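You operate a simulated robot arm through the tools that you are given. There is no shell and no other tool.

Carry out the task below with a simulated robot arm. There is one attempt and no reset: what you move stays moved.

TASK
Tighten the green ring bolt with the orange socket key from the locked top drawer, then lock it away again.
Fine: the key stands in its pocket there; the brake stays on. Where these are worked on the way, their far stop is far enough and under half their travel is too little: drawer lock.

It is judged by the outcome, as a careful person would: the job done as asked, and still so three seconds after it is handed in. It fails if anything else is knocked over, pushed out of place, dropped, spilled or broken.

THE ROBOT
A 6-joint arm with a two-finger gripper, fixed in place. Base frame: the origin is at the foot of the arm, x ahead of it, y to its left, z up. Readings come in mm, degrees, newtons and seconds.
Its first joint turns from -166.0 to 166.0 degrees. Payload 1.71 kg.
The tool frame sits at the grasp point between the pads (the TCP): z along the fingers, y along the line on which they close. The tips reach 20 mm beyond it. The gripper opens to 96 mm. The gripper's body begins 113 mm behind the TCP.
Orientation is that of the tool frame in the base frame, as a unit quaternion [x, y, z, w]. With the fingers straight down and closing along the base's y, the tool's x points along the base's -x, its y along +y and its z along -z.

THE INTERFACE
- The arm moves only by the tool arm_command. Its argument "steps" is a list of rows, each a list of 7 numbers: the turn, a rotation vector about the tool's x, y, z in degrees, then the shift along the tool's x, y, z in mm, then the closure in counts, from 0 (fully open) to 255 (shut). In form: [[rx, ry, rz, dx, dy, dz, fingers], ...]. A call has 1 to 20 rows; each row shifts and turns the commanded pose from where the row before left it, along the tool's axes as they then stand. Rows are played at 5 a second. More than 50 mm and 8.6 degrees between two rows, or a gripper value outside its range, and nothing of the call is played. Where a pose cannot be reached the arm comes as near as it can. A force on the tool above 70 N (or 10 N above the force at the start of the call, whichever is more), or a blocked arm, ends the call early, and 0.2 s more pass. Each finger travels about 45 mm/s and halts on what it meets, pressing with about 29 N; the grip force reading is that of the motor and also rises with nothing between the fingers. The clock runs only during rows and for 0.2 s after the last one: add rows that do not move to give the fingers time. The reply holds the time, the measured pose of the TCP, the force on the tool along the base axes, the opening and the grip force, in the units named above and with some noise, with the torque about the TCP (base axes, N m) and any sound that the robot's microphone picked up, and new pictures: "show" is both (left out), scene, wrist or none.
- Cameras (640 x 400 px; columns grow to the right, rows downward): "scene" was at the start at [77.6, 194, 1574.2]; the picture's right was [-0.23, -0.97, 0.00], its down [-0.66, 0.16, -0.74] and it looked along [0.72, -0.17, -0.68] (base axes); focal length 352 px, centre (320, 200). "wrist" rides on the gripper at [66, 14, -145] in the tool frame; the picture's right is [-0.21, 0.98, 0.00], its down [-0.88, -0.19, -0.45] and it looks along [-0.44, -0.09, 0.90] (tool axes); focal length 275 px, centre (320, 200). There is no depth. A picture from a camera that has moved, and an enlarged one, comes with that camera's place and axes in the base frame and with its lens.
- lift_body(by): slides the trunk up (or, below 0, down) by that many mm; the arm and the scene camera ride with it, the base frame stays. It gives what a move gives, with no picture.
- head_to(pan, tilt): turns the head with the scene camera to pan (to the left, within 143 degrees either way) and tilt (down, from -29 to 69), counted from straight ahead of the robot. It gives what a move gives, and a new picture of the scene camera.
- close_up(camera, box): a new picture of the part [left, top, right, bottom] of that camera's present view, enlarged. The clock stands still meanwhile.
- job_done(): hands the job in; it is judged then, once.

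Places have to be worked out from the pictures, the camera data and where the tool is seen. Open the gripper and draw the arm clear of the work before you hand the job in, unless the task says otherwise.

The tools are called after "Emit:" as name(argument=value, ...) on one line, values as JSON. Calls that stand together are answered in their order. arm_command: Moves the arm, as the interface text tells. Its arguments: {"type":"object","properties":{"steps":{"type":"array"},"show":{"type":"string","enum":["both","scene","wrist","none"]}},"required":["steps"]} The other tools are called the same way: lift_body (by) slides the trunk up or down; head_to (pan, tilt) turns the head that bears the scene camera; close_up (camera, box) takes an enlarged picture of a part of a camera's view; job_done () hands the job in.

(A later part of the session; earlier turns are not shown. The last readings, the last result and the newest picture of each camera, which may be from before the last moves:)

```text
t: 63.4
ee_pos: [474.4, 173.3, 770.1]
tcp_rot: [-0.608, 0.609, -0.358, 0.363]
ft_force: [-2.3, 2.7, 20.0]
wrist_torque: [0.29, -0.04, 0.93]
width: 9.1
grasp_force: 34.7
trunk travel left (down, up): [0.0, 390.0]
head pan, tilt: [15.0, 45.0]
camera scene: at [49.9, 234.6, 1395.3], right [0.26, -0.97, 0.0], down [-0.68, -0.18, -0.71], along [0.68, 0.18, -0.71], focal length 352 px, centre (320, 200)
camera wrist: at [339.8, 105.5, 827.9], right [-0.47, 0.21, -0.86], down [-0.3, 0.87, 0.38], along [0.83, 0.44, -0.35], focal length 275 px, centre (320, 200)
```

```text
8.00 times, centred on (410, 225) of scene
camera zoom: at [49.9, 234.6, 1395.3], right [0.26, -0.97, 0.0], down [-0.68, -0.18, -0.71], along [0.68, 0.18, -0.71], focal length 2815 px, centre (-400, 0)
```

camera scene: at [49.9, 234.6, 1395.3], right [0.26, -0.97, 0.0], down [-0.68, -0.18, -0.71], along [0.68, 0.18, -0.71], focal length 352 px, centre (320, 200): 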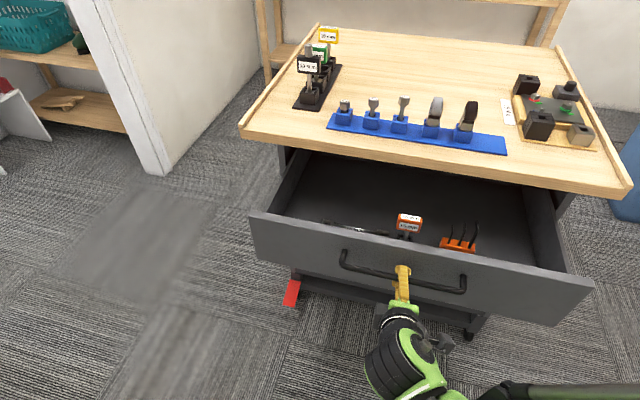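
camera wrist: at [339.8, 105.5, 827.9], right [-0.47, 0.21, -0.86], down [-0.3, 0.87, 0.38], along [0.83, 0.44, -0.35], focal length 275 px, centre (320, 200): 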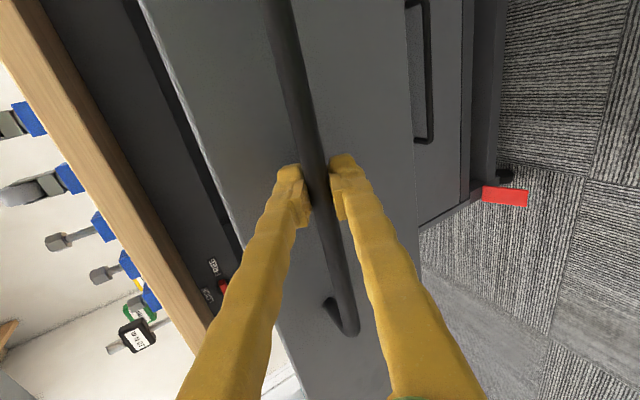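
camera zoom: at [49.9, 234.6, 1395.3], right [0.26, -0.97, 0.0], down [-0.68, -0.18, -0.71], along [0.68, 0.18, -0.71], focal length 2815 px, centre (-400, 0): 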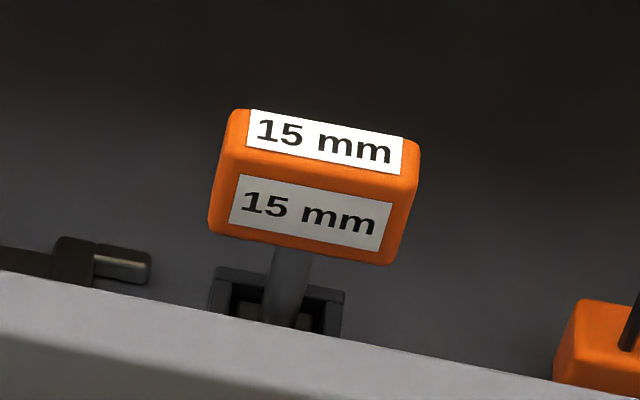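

The orange key ("15 mm") stands in its pocket with an orange hex-key holder and a black wrench nearby. I'll let go of the handle, back off, and lift the trunk straight up.

Emit:
arm_command(steps=[[0, 0, 0, 0, 0, 0, 150], [0, 0, 0, 0, 0, 0, 150], [0, 0, 0, 0, 0, -15, 150], [0, 0, 0, 0, 0, -15, 150], [0, 0, 0, 0, 0, -15, 150], [0, 0, 0, 0, 0, 0, 150]], show="wrist")

```text
t: 64.8
ee_pos: [438.8, 171.6, 791.4]
tcp_rot: [-0.608, 0.61, -0.357, 0.362]
ft_force: [0.6, -0.7, -0.3]
wrist_torque: [0.01, 0.02, -0.02]
width: 39.8
grasp_force: 0.1
trunk travel left (down, up): [0.0, 390.0]
head pan, tilt: [15.0, 45.0]
camera wrist: at [304.6, 104.8, 848.8], right [-0.47, 0.21, -0.86], down [-0.3, 0.87, 0.38], along [0.83, 0.44, -0.35], focal length 275 px, centre (320, 200)
```

wrist: 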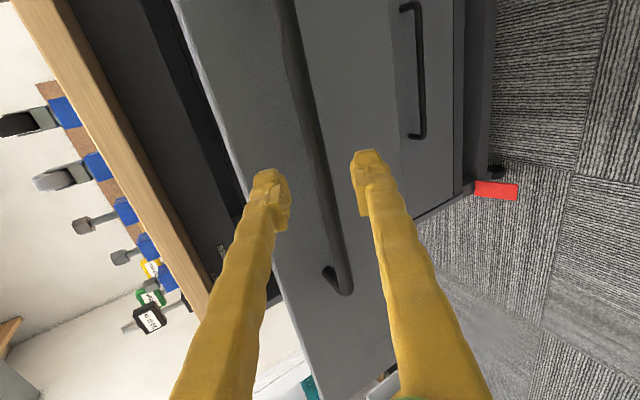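

Clear of the handle. Lifting the trunk 260 mm to bring the arm above the drawer and desk.

Emit:
lift_body(by=260)

Emit:
arm_command(steps=[[8, 0, 0, 0, 0, 0, 0], [8, 0, 0, 0, 0, 0, 0], [8, 0, 0, 0, 0, 0, 0], [8, 0, 0, 0, 0, 0, 0], [8, 0, 0, 0, 0, 0, 0], [8, 0, 0, 0, 0, 0, 0], [8, 0, 0, 0, 0, 0, 0], [4, 0, 0, 0, 0, 0, 0], [0, 0, 0, 0, 0, 0, 0]])

```text
t: 67.4
ee_pos: [439.8, 170.2, 1052.0]
tcp_rot: [-0.607, 0.61, -0.358, 0.362]
ft_force: [0.0, 0.2, 0.1]
wrist_torque: [-0.02, -0.01, 0.0]
width: 39.6
grasp_force: 0.1
trunk travel left (down, up): [-260.0, 130.0]
head pan, tilt: [15.0, 45.0]
```

```text
t: 69.4
ee_pos: [450.7, 183.3, 1267.4]
tcp_rot: [-0.347, 0.35, -0.614, 0.616]
ft_force: [0.6, -0.8, 0.5]
wrist_torque: [-0.01, -0.01, -0.04]
width: 95.9
grasp_force: 0.1
out of reach, approached as far as the arm can: row 2, 3, 4, 5, 6, 7, 8
trunk travel left (down, up): [-260.0, 130.0]
head pan, tilt: [15.0, 45.0]
camera scene: at [76.0, 237.0, 1655.8], right [0.28, -0.96, 0.0], down [-0.68, -0.2, -0.71], along [0.68, 0.2, -0.71], focal length 352 px, centre (320, 200)
camera wrist: at [333.3, 118.0, 1180.2], right [0.5, 0.21, -0.84], down [-0.48, 0.88, -0.07], along [0.72, 0.43, 0.54], focal length 275 px, centre (320, 200)
```

scene: 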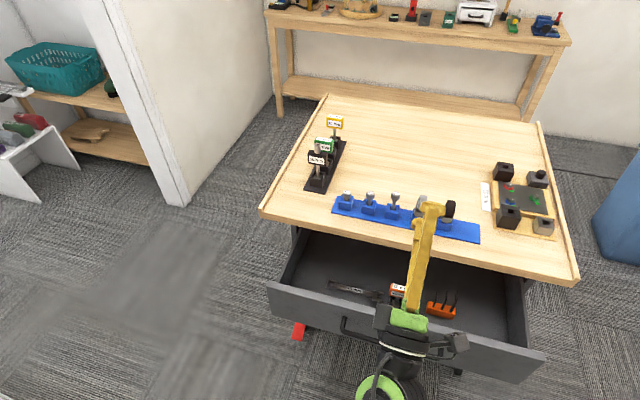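
wrist: 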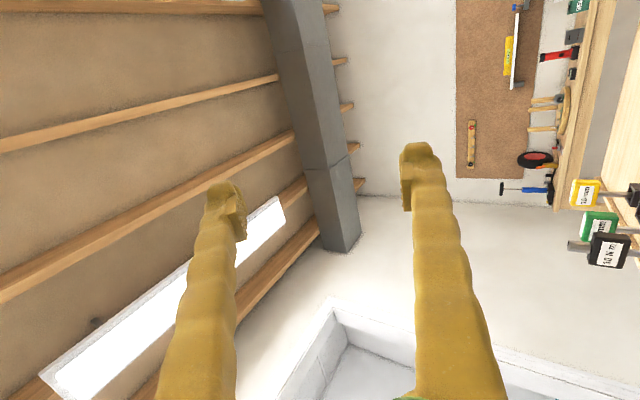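

I pitched the wrong way (the tool now points up), harmless in free space. I'll rotate back down.

Emit:
arm_command(steps=[[-8, 0, 0, 0, 0, 0, 0], [-8, 0, 0, 0, 0, 0, 0], [-8, 0, 0, 0, 0, 0, 0], [-8, 0, 0, 0, 0, 0, 0], [-8, 0, 0, 0, 0, 0, 0], [-8, 0, 0, 0, 0, 0, 0], [-8, 0, 0, 0, 0, 0, 0], [-4, 0, 0, 0, 0, 0, 0], [0, 0, 0, 0, 0, 0, 0]])

```text
t: 71.4
ee_pos: [451.7, 185.2, 1267.2]
tcp_rot: [-0.608, 0.61, -0.358, 0.362]
ft_force: [-0.4, 0.5, -0.8]
wrist_torque: [-0.02, 0.03, -0.02]
width: 96.0
grasp_force: 0.0
trunk travel left (down, up): [-260.0, 130.0]
head pan, tilt: [15.0, 45.0]
camera scene: at [75.6, 234.6, 1654.5], right [0.26, -0.97, 0.0], down [-0.69, -0.18, -0.7], along [0.67, 0.18, -0.72], focal length 352 px, centre (320, 200)
camera wrist: at [317.8, 116.9, 1325.4], right [-0.47, 0.21, -0.85], down [-0.3, 0.87, 0.38], along [0.83, 0.44, -0.35], focal length 275 px, centre (320, 200)
```

scene: 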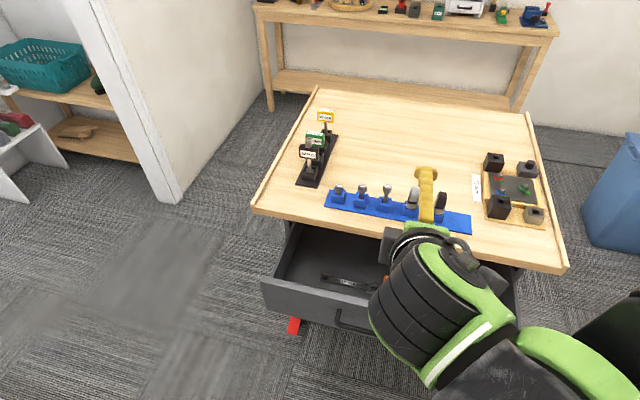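
wrist: 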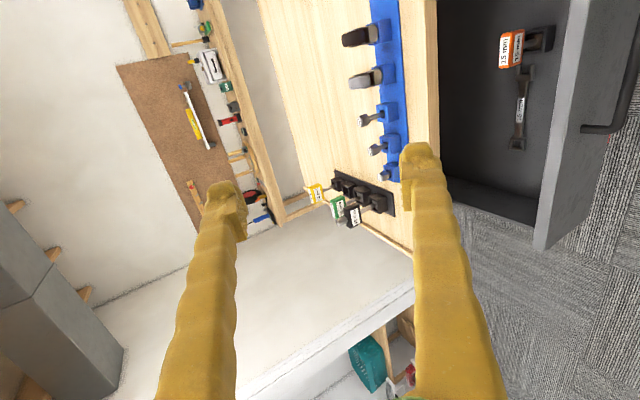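

Now I'll move forward and pitch the tool to point straight down above the open drawer, well above everything.

Emit:
arm_command(steps=[[0, 0, 0, 0, -18, 32, 0], [0, 0, 0, 0, -18, 32, 0], [0, 0, 0, 0, -18, 32, 0], [-7.5, 0, 0, 0, 0, 0, 0], [-7.5, 0, 0, 0, 0, 0, 0], [-7.5, 0, 0, 0, 0, 0, 0], [-7.5, 0, 0, 0, 0, 0, 0], [-7.5, 0, 0, 0, 0, 0, 0], [-7.5, 0, 0, 0, 0, 0, 0], [-7.5, 0, 0, 0, 0, 0, 0], [-7.5, 0, 0, 0, 0, 0, 0], [0, 0, 0, 0, 0, 0, 0]])

```text
t: 74.0
ee_pos: [560.6, 184.4, 1268.5]
tcp_rot: [-0.707, 0.707, -0.003, 0.008]
ft_force: [0.2, -0.7, 0.1]
wrist_torque: [-0.02, 0.03, 0.01]
width: 96.0
grasp_force: 0.1
trunk travel left (down, up): [-260.0, 130.0]
head pan, tilt: [15.0, 45.0]
camera scene: at [76.7, 234.8, 1654.4], right [0.26, -0.97, 0.0], down [-0.69, -0.18, -0.7], along [0.67, 0.18, -0.72], focal length 352 px, centre (320, 200)
camera wrist: at [544.8, 117.6, 1412.0], right [-0.98, 0.21, -0.01], down [0.18, 0.87, 0.45], along [0.11, 0.44, -0.89], focal length 275 px, centre (320, 200)
```

scene: 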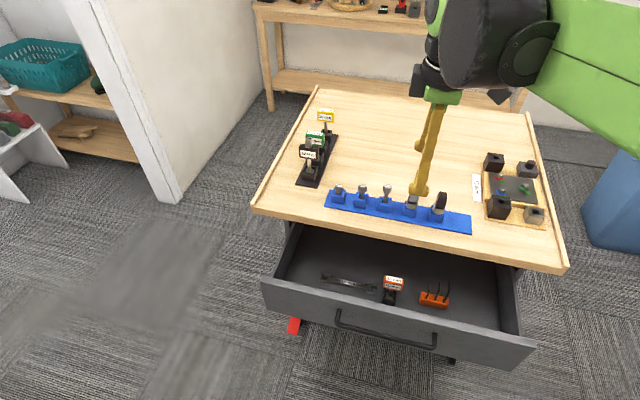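
wrist: 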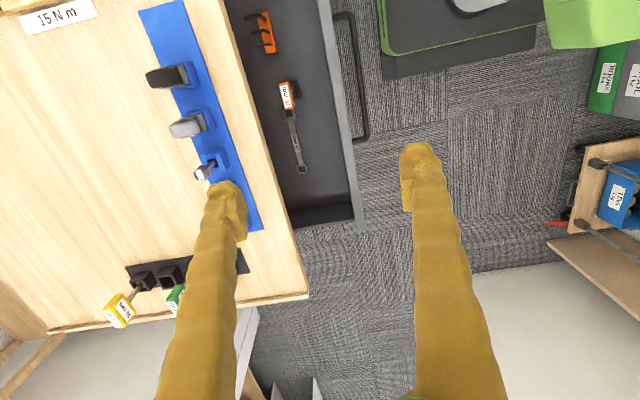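

Good top view of the drawer. I'll enlarge the key in both cameras to triangulate it.

Emit:
close_up(camera="wrist", box=[230, 60, 350, 180])

Emit:
close_up(camera="scene", box=[360, 260, 460, 320])

```text
3.33 times, centred on (290, 120) of wrist
camera zoom: at [544.8, 117.6, 1412.0], right [-0.98, 0.21, -0.01], down [0.18, 0.87, 0.45], along [0.11, 0.44, -0.89], focal length 918 px, centre (420, 467)
```

zoom: 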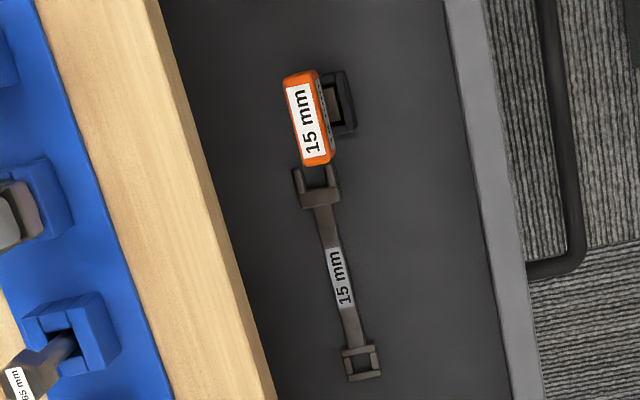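

```text
6.40 times, centred on (410, 290) of scene
camera zoom: at [76.7, 234.8, 1654.4], right [0.26, -0.97, 0.0], down [-0.69, -0.18, -0.7], along [0.67, 0.18, -0.72], focal length 2252 px, centre (-256, -376)
```

zoom: 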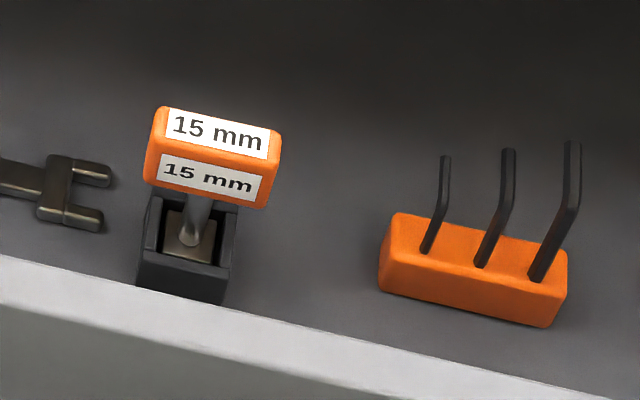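

The key head's top is near (633, 169, 789), only ~37 mm in front of the desk edge, so the gripper would be tight there. I'll drag the drawer further out by pushing its front panel from inside with closed fingers, at the empty left end (y≈400).

Emit:
arm_command(steps=[[0, 0, 0, -44, 0, 0, 255], [0, 0, 0, -44, 0, 0, 255], [0, 0, 0, -44, 0, 0, 255], [0, 0, 0, -44, 0, 0, 255], [0, 0, 0, -40, 0, 0, 255], [0, 0, 0, 0, 0, 48, 255], [0, 0, 0, 0, 0, 48, 255], [0, 0, 0, 0, 0, 48, 255], [0, 0, 0, 0, 0, 48, 255], [0, 0, 0, 0, 0, 48, 255], [0, 0, 0, 0, 0, 48, 255], [0, 0, 0, 0, 0, 0, 255]])

```text
t: 76.6
ee_pos: [566.8, 403.3, 981.0]
tcp_rot: [0.708, -0.706, 0.004, -0.008]
ft_force: [0.2, 0.2, 0.0]
wrist_torque: [-0.08, 0.03, -0.01]
width: 0.2
grasp_force: 29.3
trunk travel left (down, up): [-260.0, 130.0]
head pan, tilt: [15.0, 45.0]
camera scene: at [76.8, 235.3, 1654.4], right [0.26, -0.97, 0.0], down [-0.69, -0.18, -0.7], along [0.67, 0.18, -0.72], focal length 352 px, centre (320, 200)
camera wrist: at [549.7, 336.5, 1125.0], right [-0.98, 0.21, -0.02], down [0.18, 0.87, 0.45], along [0.11, 0.44, -0.89], focal length 275 px, centre (320, 200)
```

scene: 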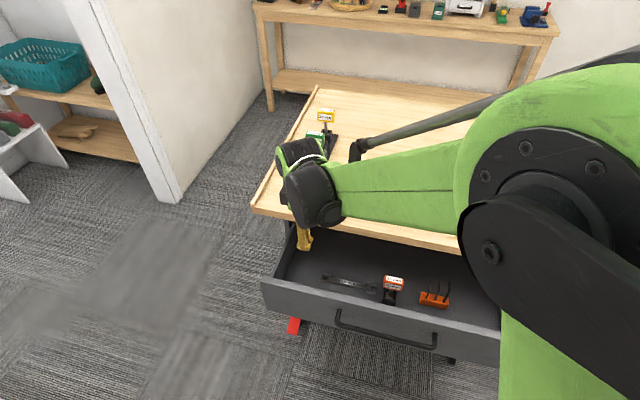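
wrist: 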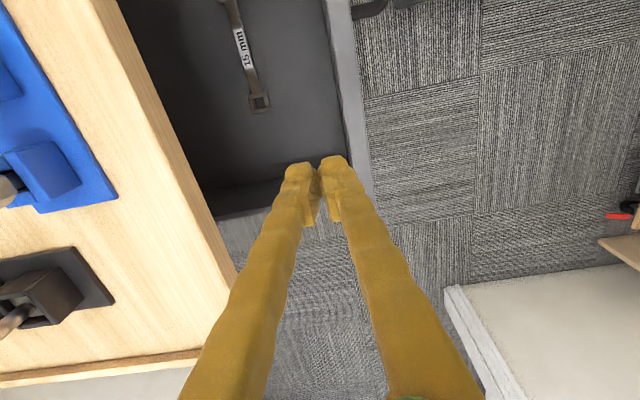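

The spot under the fingers is the empty left part of the drawer, about 29 mm from the front wall. Descending into it.

Emit:
arm_command(steps=[[0, 0, 0, 0, 0, 40, 255], [0, 0, 0, 0, 0, 40, 255], [0, 0, 0, 0, 0, 40, 255], [0, 0, 0, 0, 0, 40, 255], [0, 0, 0, 0, 0, 0, 255]])

```text
t: 77.8
ee_pos: [568.8, 403.5, 820.5]
tcp_rot: [0.707, -0.707, 0.004, -0.008]
ft_force: [0.5, 0.1, 0.2]
wrist_torque: [-0.03, 0.01, 0.04]
width: 0.1
grasp_force: 28.8
trunk travel left (down, up): [-260.0, 130.0]
head pan, tilt: [15.0, 45.0]
camera scene: at [76.8, 235.1, 1654.4], right [0.26, -0.97, 0.0], down [-0.69, -0.18, -0.7], along [0.67, 0.18, -0.72], focal length 352 px, centre (320, 200)
camera wrist: at [551.9, 335.4, 963.7], right [-0.98, 0.21, -0.02], down [0.18, 0.87, 0.45], along [0.11, 0.44, -0.89], focal length 275 px, centre (320, 200)
```

scene: 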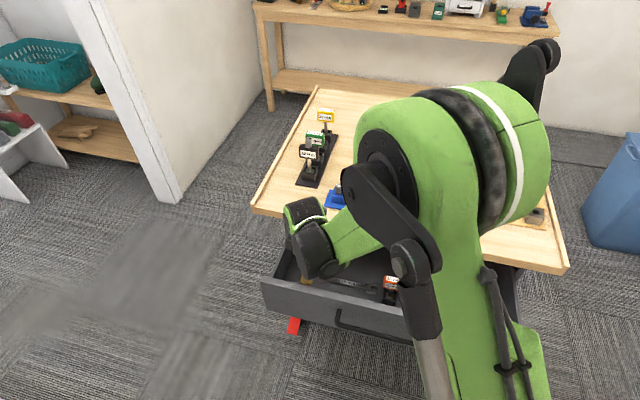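
wrist: 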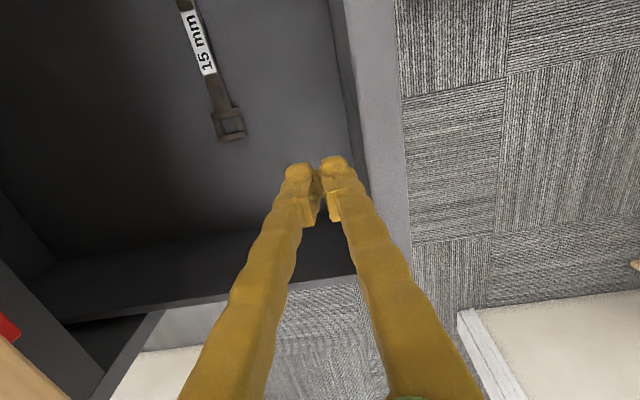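

Inside the drawer with no contact. Now dragging slowly toward −x.

Emit:
arm_command(steps=[[0, 0, 0, 0, 8, 0, 255], [0, 0, 0, 0, 8, 0, 255], [0, 0, 0, 0, 8, 0, 255], [0, 0, 0, 0, 8, 0, 255], [0, 0, 0, 0, 8, 0, 255], [0, 0, 0, 0, 8, 0, 255], [0, 0, 0, 0, 8, 0, 255]])

```text
t: 79.4
ee_pos: [511.9, 403.8, 820.5]
tcp_rot: [0.708, -0.707, 0.004, -0.008]
ft_force: [-0.5, 0.5, 0.5]
wrist_torque: [0.03, 0.0, 0.01]
width: 0.0
grasp_force: 28.5
trunk travel left (down, up): [-260.0, 130.0]
head pan, tilt: [15.0, 45.0]
camera scene: at [76.2, 234.6, 1654.5], right [0.26, -0.97, 0.0], down [-0.69, -0.18, -0.7], along [0.67, 0.18, -0.72], focal length 352 px, centre (320, 200)
camera wrist: at [495.6, 336.1, 964.8], right [-0.98, 0.21, -0.02], down [0.18, 0.87, 0.45], along [0.11, 0.44, -0.89], focal length 275 px, centre (320, 200)
```

scene: 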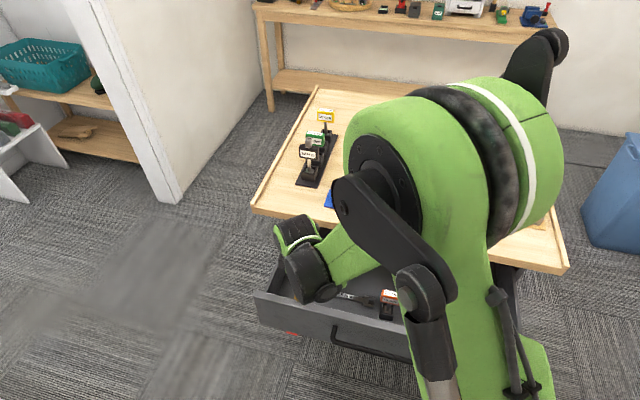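
wrist: 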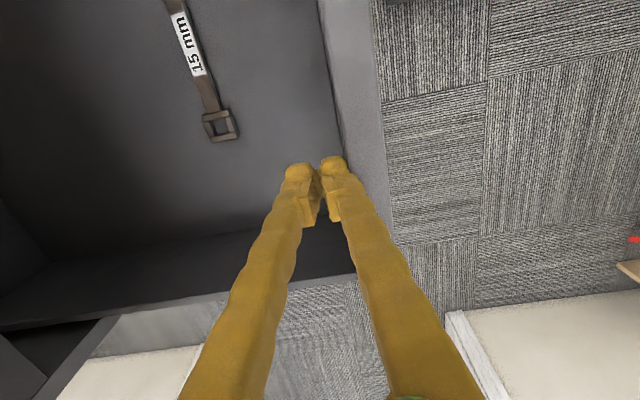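

The drawer is moving with the fingers and almost no force. Continuing 50 mm more.

Emit:
arm_command(steps=[[0, 0, 0, 0, 8, 0, 255], [0, 0, 0, 0, 8, 0, 255], [0, 0, 0, 0, 8, 0, 255], [0, 0, 0, 0, 8, 0, 255], [0, 0, 0, 0, 8, 0, 255], [0, 0, 0, 0, 8, 0, 255], [0, 0, 0, 0, 0, 0, 255]])

```text
t: 80.8
ee_pos: [476.6, 402.7, 824.6]
tcp_rot: [-0.704, 0.709, -0.015, 0.02]
ft_force: [128.4, -1.9, -24.0]
wrist_torque: [0.23, -0.93, 1.02]
width: 0.1
grasp_force: 29.0
trunk travel left (down, up): [-260.0, 130.0]
head pan, tilt: [15.0, 45.0]
stopped in row 6: the force on the tool passed its limit at 87 N (the readings are from after the stop); the commanded pose is now the measured one
camera scene: at [87.3, 234.9, 1653.5], right [0.26, -0.97, -0.01], down [-0.7, -0.18, -0.69], along [0.67, 0.18, -0.72], focal length 352 px, centre (320, 200)
camera wrist: at [454.7, 336.0, 967.6], right [-0.98, 0.21, -0.05], down [0.17, 0.87, 0.46], along [0.14, 0.44, -0.89], focal length 275 px, centre (320, 200)
```

scene: 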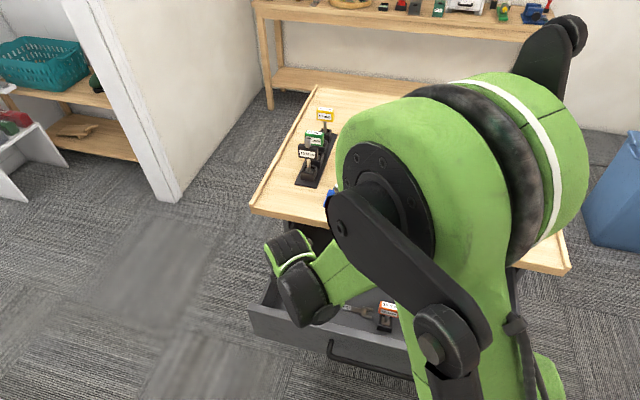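
wrist: 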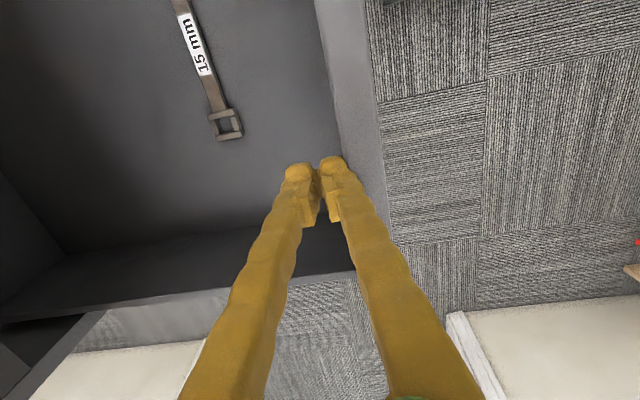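

The drawer reached its end stop. I'll back off at once and rise out of the drawer.

Emit:
arm_command(steps=[[0, 0, 0, 0, -10, 0, 255], [0, 0, 0, 0, -10, 0, 255], [0, 0, 0, 0, -10, 0, 255], [0, 0, 0, 0, 0, -40, 255], [0, 0, 0, 0, 0, -40, 255], [0, 0, 0, 0, 0, -40, 255], [0, 0, 0, 0, 0, -45, 255], [0, 0, 0, 0, 0, -45, 255], [0, 0, 0, 0, 0, -45, 100], [0, 0, 0, 0, 0, 0, 0]], show="scene")

```text
t: 83.0
ee_pos: [481.8, 400.8, 1083.3]
tcp_rot: [-0.707, 0.707, -0.013, 0.017]
ft_force: [-0.4, 0.6, 0.3]
wrist_torque: [0.05, 0.01, 0.0]
width: 50.5
grasp_force: 0.1
trunk travel left (down, up): [-260.0, 130.0]
head pan, tilt: [15.0, 45.0]
camera scene: at [81.4, 220.9, 1660.4], right [0.09, -1.0, 0.0], down [-0.66, -0.06, -0.75], along [0.74, 0.07, -0.67], focal length 352 px, centre (320, 200)
```

scene: 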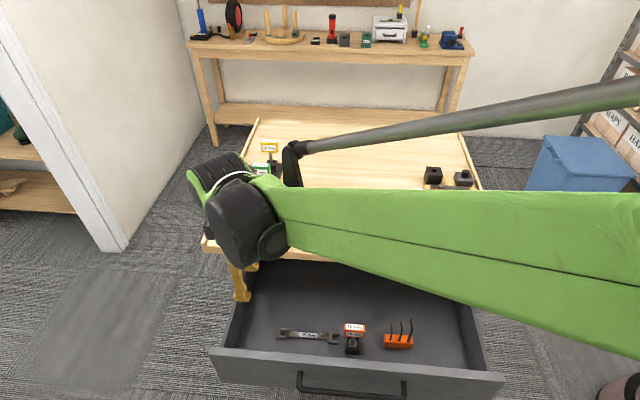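

The scene camera's direction shifted (maybe still swaying or the arm was close to the head). I'll re-command the head and check.

Emit:
head_to(pan=5, tilt=45)

```text
t: 83.7
ee_pos: [480.1, 400.2, 1083.1]
tcp_rot: [-0.706, 0.707, -0.012, 0.018]
ft_force: [0.1, -0.6, 0.7]
wrist_torque: [0.0, 0.0, -0.01]
width: 96.0
grasp_force: 0.1
trunk travel left (down, up): [-260.0, 130.0]
head pan, tilt: [5.0, 45.0]
camera scene: at [81.7, 220.5, 1660.6], right [0.08, -1.0, 0.0], down [-0.66, -0.05, -0.75], along [0.75, 0.06, -0.66], focal length 352 px, centre (320, 200)
```

scene: 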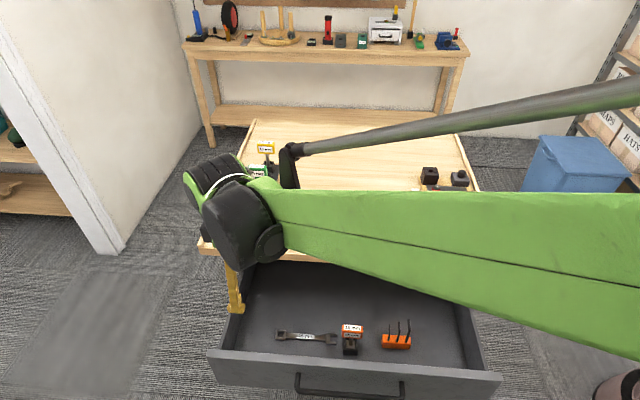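

Arm free and head fine. The key should now be near (565, 169). I'll move above it at z≈1083 and turn the tool back so the fingers close along y across the key head's ends.

Emit:
arm_command(steps=[[0, 0, 0, 46, -12, 0, 0], [0, 0, 0, 46, -12, 0, 0], [0, 0, 0, 46, -12, 0, 0], [0, 0, 0, 46, -12, 0, 0], [0, 0, 0, 46, -12, 0, 0], [0, 0, 7.5, 0, 0, 0, 0], [0, 0, 7.5, 0, 0, 0, 0], [0, 0, 7.5, 0, 0, 0, 0], [0, 0, 7.5, 0, 0, 0, 0], [0, 0, 7.5, 0, 0, 0, 0], [0, 0, 7.5, 0, 0, 0, 0], [0, 0, 7.5, 0, 0, 0, 0], [0, 0, 7.5, 0, 0, 0, 0], [0, 0, 7.5, 0, 0, 0, 0], [0, 0, 7.5, 0, 0, 0, 0], [0, 0, 7.5, 0, 0, 0, 0], [0, 0, 7.5, 0, 0, 0, 0], [0, 0, 0, 0, 0, 0, 0]])

```text
t: 87.5
ee_pos: [541.6, 170.8, 1084.1]
tcp_rot: [0.001, 1.0, 0.004, 0.021]
ft_force: [-0.5, 0.3, 0.3]
wrist_torque: [-0.02, 0.0, -0.03]
width: 96.0
grasp_force: 0.0
trunk travel left (down, up): [-260.0, 130.0]
head pan, tilt: [5.0, 45.0]
camera scene: at [78.5, 220.7, 1654.4], right [0.09, -1.0, 0.0], down [-0.72, -0.06, -0.7], along [0.69, 0.06, -0.72], focal length 352 px, centre (320, 200)
camera wrist: at [469.6, 183.4, 1226.2], right [0.21, 0.98, 0.02], down [0.86, -0.19, 0.48], along [0.47, -0.09, -0.88], focal length 275 px, centre (320, 200)
```

scene: 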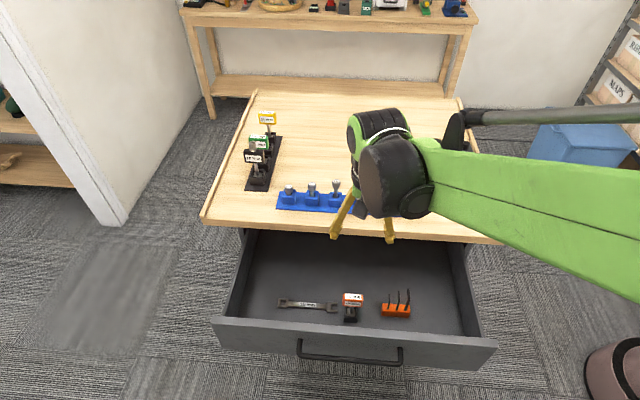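
wrist: 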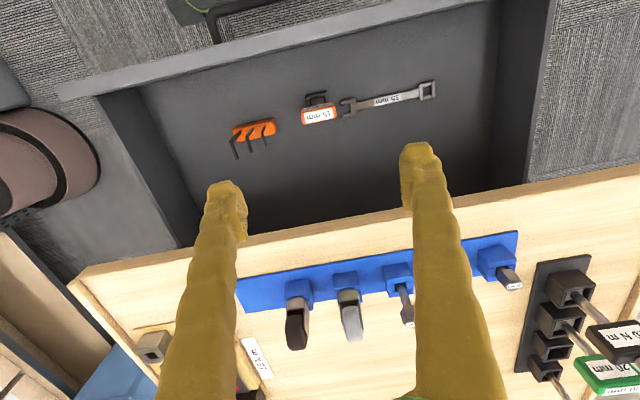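

Key visible in both cameras. I'll enlarge for an accurate fix.

Emit:
close_up(camera="wrist", box=[220, 70, 440, 170])

Emit:
close_up(camera="scene", box=[310, 270, 430, 340])

```text
2.91 times, centred on (330, 120) of wrist
camera zoom: at [469.6, 183.4, 1226.2], right [0.21, 0.98, 0.02], down [0.86, -0.19, 0.48], along [0.47, -0.09, -0.88], focal length 801 px, centre (291, 433)
```

zoom: 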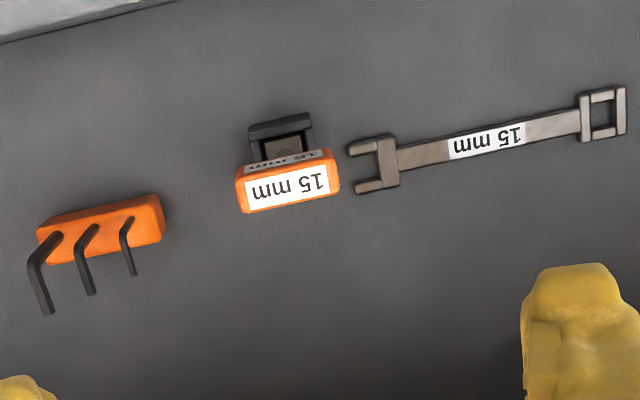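

```text
5.33 times, centred on (370, 305) of scene
camera zoom: at [78.5, 220.7, 1654.4], right [0.09, -1.0, 0.0], down [-0.72, -0.06, -0.7], along [0.69, 0.06, -0.72], focal length 1877 px, centre (53, -360)
```

zoom: 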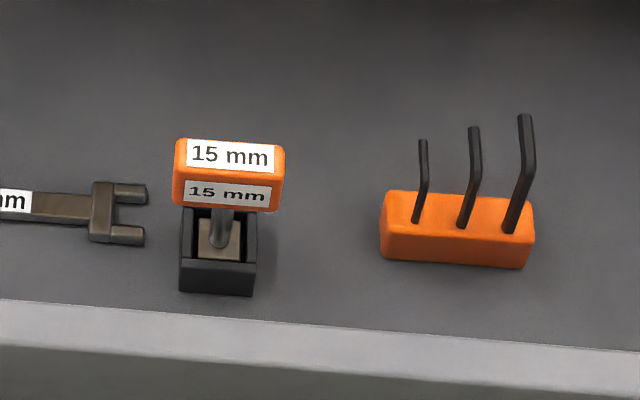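

The key head's top centre is about (561, 170, 783). I'll straighten the slight tool tilt and descend over it to z≈900 with the fingers at about 80 mm.

Emit:
arm_command(steps=[[0, 2.4, 0, -10, 0, 0, 40], [0, 0, 0, -9, 0, 45, 40], [0, 0, 0, 0, 0, 45, 40], [0, 0, 0, 0, 0, 45, 40], [0, 0, 0, 0, 0, 45, 40], [0, 0, 0, 0, 0, 0, 40]], show="wrist")

Emit:
close_up(camera="wrist", box=[220, 90, 420, 230])

```text
t: 88.9
ee_pos: [561.7, 169.5, 904.6]
tcp_rot: [0.002, 1.0, 0.004, 0.001]
ft_force: [0.5, 0.4, -0.2]
wrist_torque: [-0.02, 0.09, -0.02]
width: 81.1
grasp_force: 0.0
trunk travel left (down, up): [-260.0, 130.0]
head pan, tilt: [5.0, 45.0]
camera wrist: at [495.2, 182.4, 1049.1], right [0.21, 0.98, 0.01], down [0.88, -0.19, 0.44], along [0.43, -0.09, -0.9], focal length 275 px, centre (320, 200)
```

wrist: 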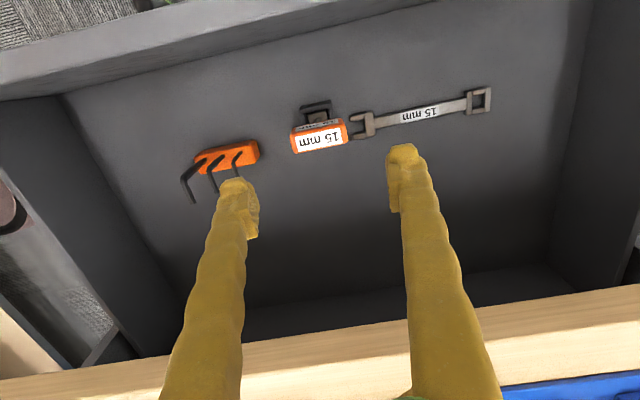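

```text
2.86 times, centred on (320, 160) of wrist
camera zoom: at [495.2, 182.4, 1049.1], right [0.21, 0.98, 0.01], down [0.88, -0.19, 0.44], along [0.43, -0.09, -0.9], focal length 786 px, centre (320, 314)
```

zoom: 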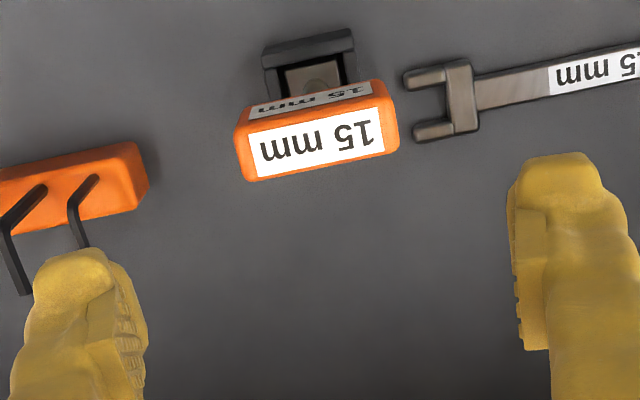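

Refined head centre (559, 169.4), about 51 mm long. The fingers straddle it with room on both sides, so I'll descend to grip height in two stages.

Emit:
arm_command(steps=[[0, 0, 0, 2, 0, 35, 40], [0, 0, 0, 0, 0, 35, 40], [0, 0, 0, 0, 0, 30, 40], [0, 0, 0, 0, 0, 0, 40]])

Emit:
close_up(camera="wrist", box=[220, 110, 420, 250])

Emit:
close_up(camera="scene", box=[310, 240, 430, 330])

```text
t: 89.9
ee_pos: [559.1, 173.9, 802.8]
tcp_rot: [0.001, 1.0, 0.003, 0.0]
ft_force: [-0.1, -0.5, 0.0]
wrist_torque: [-0.02, 0.01, -0.02]
width: 81.0
grasp_force: 0.0
trunk travel left (down, up): [-260.0, 130.0]
head pan, tilt: [5.0, 45.0]
camera scene: at [79.0, 220.9, 1654.4], right [0.09, -1.0, 0.0], down [-0.72, -0.06, -0.7], along [0.69, 0.06, -0.72], focal length 352 px, centre (320, 200)
camera wrist: at [493.8, 185.7, 947.8], right [0.21, 0.98, 0.01], down [0.88, -0.19, 0.44], along [0.44, -0.09, -0.9], focal length 275 px, centre (320, 200)
```

scene: 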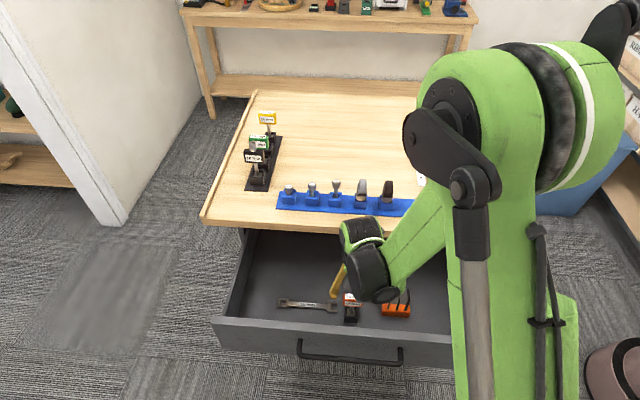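
wrist: 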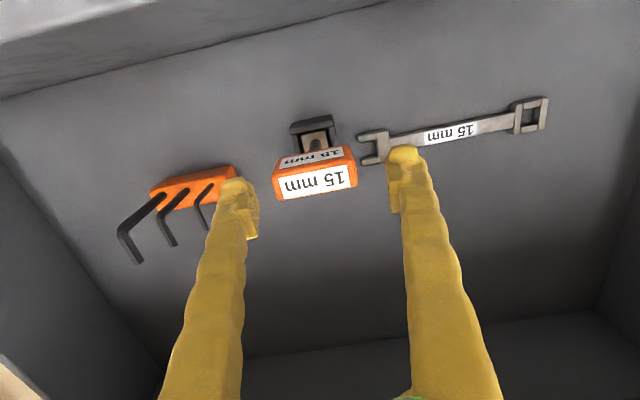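

```text
2.86 times, centred on (320, 180) of wrist
camera zoom: at [493.8, 185.7, 947.8], right [0.21, 0.98, 0.01], down [0.88, -0.19, 0.44], along [0.44, -0.09, -0.9], focal length 786 px, centre (320, 257)
```

zoom: 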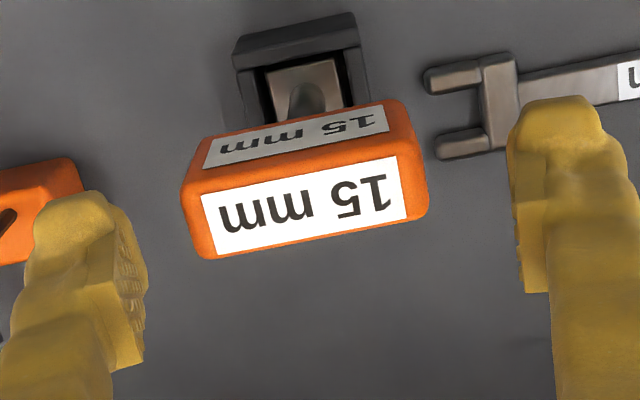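

```text
4.44 times, centred on (370, 285) of scene
camera zoom: at [79.0, 220.9, 1654.4], right [0.09, -1.0, 0.0], down [-0.72, -0.06, -0.7], along [0.69, 0.06, -0.72], focal length 1564 px, centre (98, -178)
```

zoom: 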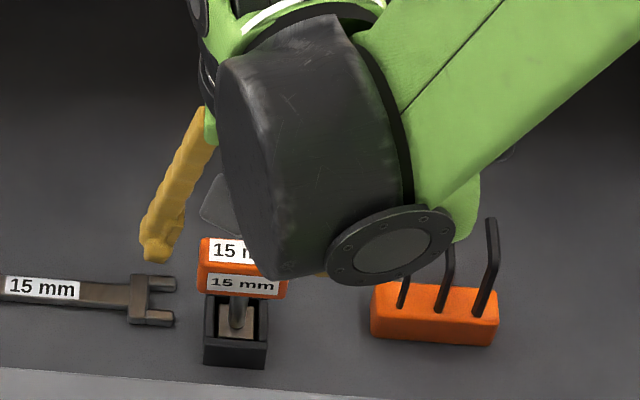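

The tool drifted to y=174, so I'll shift −4.7 mm in y, then lower to z≈770 (head top ≈ 786) and close on the head's ends.

Emit:
arm_command(steps=[[0, 0, 0, 0, -4.7, 0, 40], [0, 0, 0, 0, 0, 16, 40], [0, 0, 0, 0, 0, 16, 40], [0, 0, 0, 0, 0, 0, 40]], show="wrist")

Emit:
close_up(camera="wrist", box=[220, 110, 420, 250])

```text
t: 90.9
ee_pos: [559.2, 168.2, 771.3]
tcp_rot: [0.001, 1.0, 0.003, 0.0]
ft_force: [0.0, 1.0, -0.3]
wrist_torque: [-0.02, 0.03, 0.0]
width: 81.1
grasp_force: 0.0
trunk travel left (down, up): [-260.0, 130.0]
head pan, tilt: [5.0, 45.0]
camera wrist: at [492.9, 180.7, 917.0], right [0.21, 0.98, 0.01], down [0.88, -0.19, 0.44], along [0.44, -0.09, -0.9], focal length 275 px, centre (320, 200)
```

wrist: 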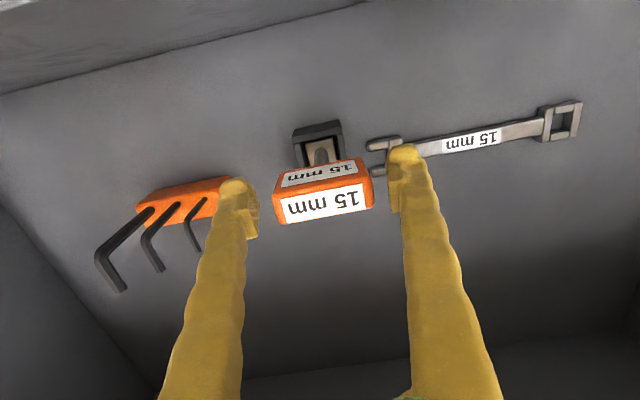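

```text
2.86 times, centred on (320, 180) of wrist
camera zoom: at [492.9, 180.7, 917.0], right [0.21, 0.98, 0.01], down [0.88, -0.19, 0.44], along [0.44, -0.09, -0.9], focal length 786 px, centre (320, 257)
```

zoom: 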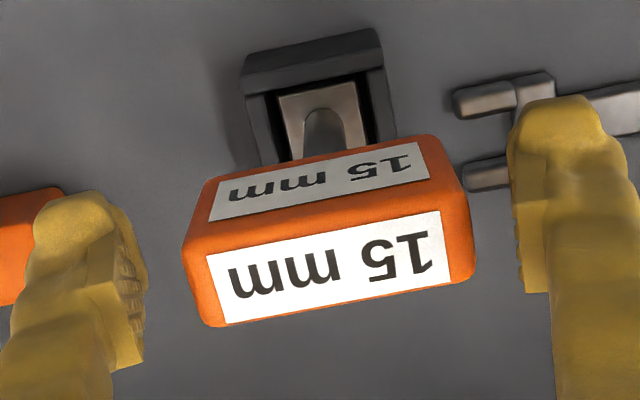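

Aligned within about 1 mm. Closing on the key head.

Emit:
arm_command(steps=[[0, 0, 0, 0, 1, 0, 80], [0, 0, 0, 0, 0, 0, 110], [0, 0, 0, 0, 0, 0, 140], [0, 0, 0, 0, 0, 0, 180], [0, 0, 0, 0, 0, 0, 255], [0, 0, 0, 0, 0, 0, 255]], show="wrist")

Emit:
close_up(camera="wrist", box=[220, 110, 420, 250])

```text
t: 92.3
ee_pos: [559.0, 169.7, 773.4]
tcp_rot: [0.001, 1.0, 0.004, 0.0]
ft_force: [-0.1, 0.3, -0.3]
wrist_torque: [0.0, 0.0, 0.01]
width: 58.1
grasp_force: 28.6
trunk travel left (down, up): [-260.0, 130.0]
head pan, tilt: [5.0, 45.0]
camera wrist: at [493.3, 182.6, 917.7], right [0.21, 0.98, 0.01], down [0.88, -0.19, 0.44], along [0.44, -0.09, -0.9], focal length 275 px, centre (320, 200)
```

wrist: 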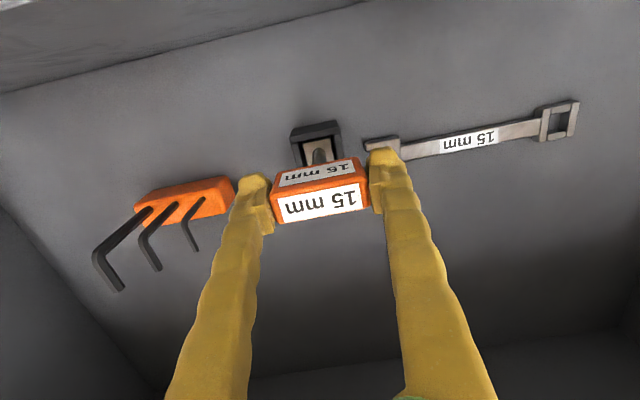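

```text
2.86 times, centred on (320, 180) of wrist
camera zoom: at [493.3, 182.6, 917.7], right [0.21, 0.98, 0.01], down [0.88, -0.19, 0.44], along [0.44, -0.09, -0.9], focal length 786 px, centre (320, 257)
```

zoom: 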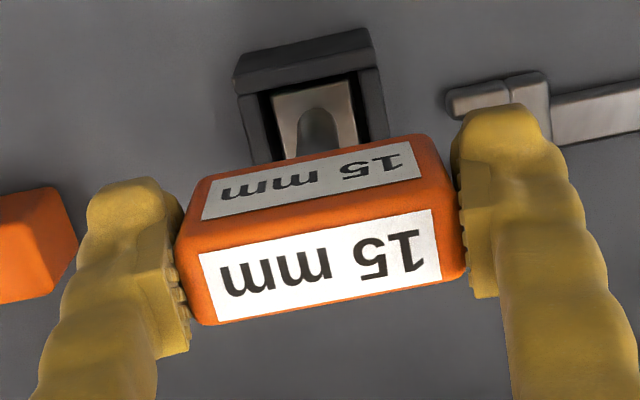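

The key is held firmly (58 mm wide). The pocket pose to remember is TCP (559.0, 169.7, 773.4). Lifting straight up.

Emit:
arm_command(steps=[[0, 0, 0, 0, 0, -10, 255], [0, 0, 0, 0, 0, -15, 255], [0, 0, 0, 0, 0, -20, 255], [0, 0, 0, 0, 0, -30, 255], [0, 0, 0, 0, 0, -45, 255], [0, 0, 0, 0, 0, -45, 255], [0, 0, 0, 0, 0, -45, 255], [0, 0, 0, 0, 0, -45, 255], [0, 0, 0, 0, 0, -45, 255], [0, 0, 0, 0, 0, 0, 255]])

Emit:
close_up(camera="scene", box=[300, 180, 440, 320])

Emit:
close_up(camera="wrist", box=[220, 60, 420, 250])

```text
t: 94.5
ee_pos: [559.6, 166.6, 1070.7]
tcp_rot: [0.001, 1.0, 0.004, 0.0]
ft_force: [0.3, 0.8, -1.9]
wrist_torque: [0.01, -0.04, 0.01]
width: 58.1
grasp_force: 29.2
trunk travel left (down, up): [-260.0, 130.0]
head pan, tilt: [5.0, 45.0]
camera scene: at [78.2, 220.5, 1654.4], right [0.09, -1.0, 0.0], down [-0.72, -0.06, -0.7], along [0.69, 0.06, -0.72], focal length 352 px, centre (320, 200)
camera wrist: at [493.6, 180.1, 1215.8], right [0.21, 0.98, 0.01], down [0.88, -0.19, 0.44], along [0.44, -0.09, -0.9], focal length 275 px, centre (320, 200)
```

scene: 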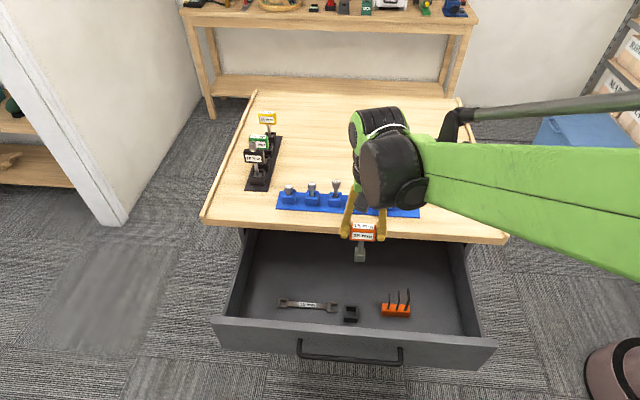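
wrist: 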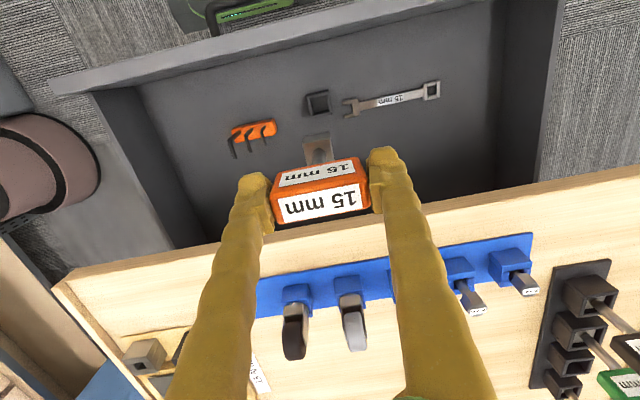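

```text
2.86 times, centred on (370, 250) of scene
camera zoom: at [78.2, 220.5, 1654.4], right [0.09, -1.0, 0.0], down [-0.72, -0.06, -0.7], along [0.69, 0.06, -0.72], focal length 1006 px, centre (177, 57)
```

zoom: 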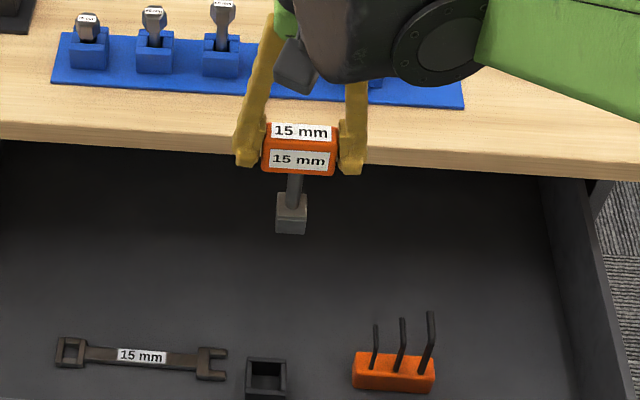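

```text
2.11 times, centred on (320, 155) of wrist
camera zoom: at [493.6, 180.1, 1215.8], right [0.21, 0.98, 0.01], down [0.88, -0.19, 0.44], along [0.44, -0.09, -0.9], focal length 580 px, centre (320, 295)
```

zoom: 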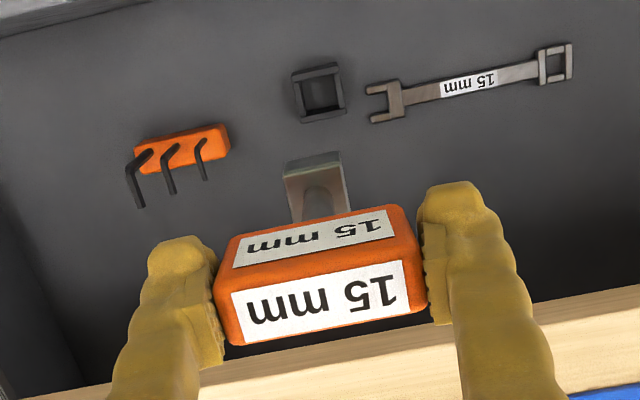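

The key came out cleanly: head, shaft and a square socket block whose bottom is ~105 mm below the TCP. I'll raise it and carry it toward the fixture to a viewing point short of the bolt.

Emit:
arm_command(steps=[[0, 0, 0, 0, 0, -50, 255], [0, 0, 0, 0, 0, -50, 255], [0, 0, 0, -21.3, -38.4, 0, 255], [0, 0, 0, -21.3, -38.4, 0, 255], [0, 0, 0, -21.3, -38.4, 0, 255], [0, 0, 0, -21.3, -38.4, 0, 255], [0, 0, 0, -21.3, -38.4, 0, 255], [0, 0, 0, -21.3, -38.4, 0, 255], [0, 0, 0, -21.3, -38.4, 0, 255], [0, 0, 0, -21.3, -38.4, 0, 255], [0, 0, 0, 0, 0, 0, 255]])

Emit:
close_up(camera="wrist", box=[240, 160, 420, 330])

Emit:
close_up(camera="scene", box=[360, 100, 520, 230])

```text
t: 96.9
ee_pos: [727.1, -143.2, 1171.0]
tcp_rot: [0.001, 1.0, 0.004, 0.001]
ft_force: [0.8, -0.5, -3.1]
wrist_torque: [0.04, 0.0, 0.03]
width: 58.2
grasp_force: 28.8
trunk travel left (down, up): [-260.0, 130.0]
head pan, tilt: [5.0, 45.0]
camera scene: at [79.2, 219.8, 1654.6], right [0.09, -1.0, 0.0], down [-0.72, -0.06, -0.7], along [0.69, 0.06, -0.72], focal length 352 px, centre (320, 200)
camera wrist: at [661.5, -129.2, 1315.5], right [0.21, 0.98, 0.01], down [0.88, -0.19, 0.44], along [0.44, -0.09, -0.9], focal length 275 px, centre (320, 200)
```

scene: 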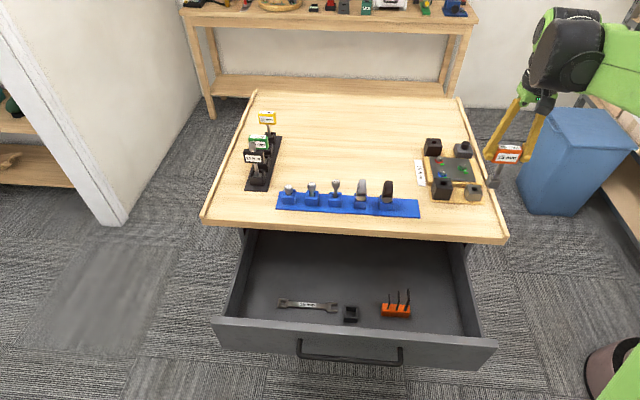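
wrist: 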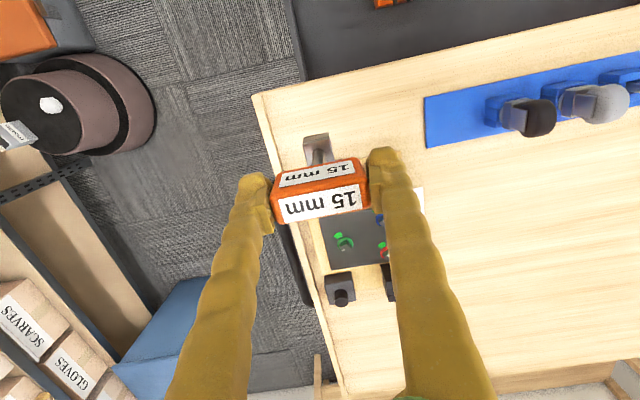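

```text
2.35 times, centred on (330, 245) of wrist
camera zoom: at [661.5, -129.2, 1315.5], right [0.21, 0.98, 0.01], down [0.88, -0.19, 0.44], along [0.44, -0.09, -0.9], focal length 648 px, centre (296, 94)
```

zoom: 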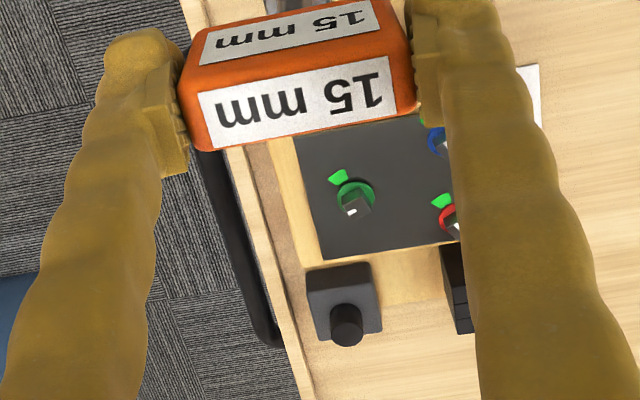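

```text
3.08 times, centred on (440, 165) of scene
camera zoom: at [79.2, 219.8, 1654.6], right [0.09, -1.0, 0.0], down [-0.72, -0.06, -0.7], along [0.69, 0.06, -0.72], focal length 1083 px, centre (-49, 308)
```

zoom: 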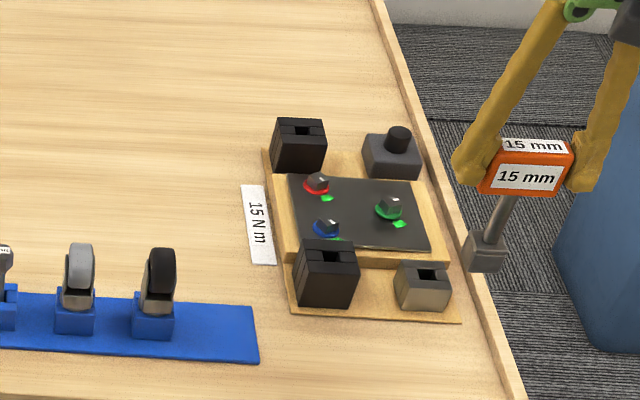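

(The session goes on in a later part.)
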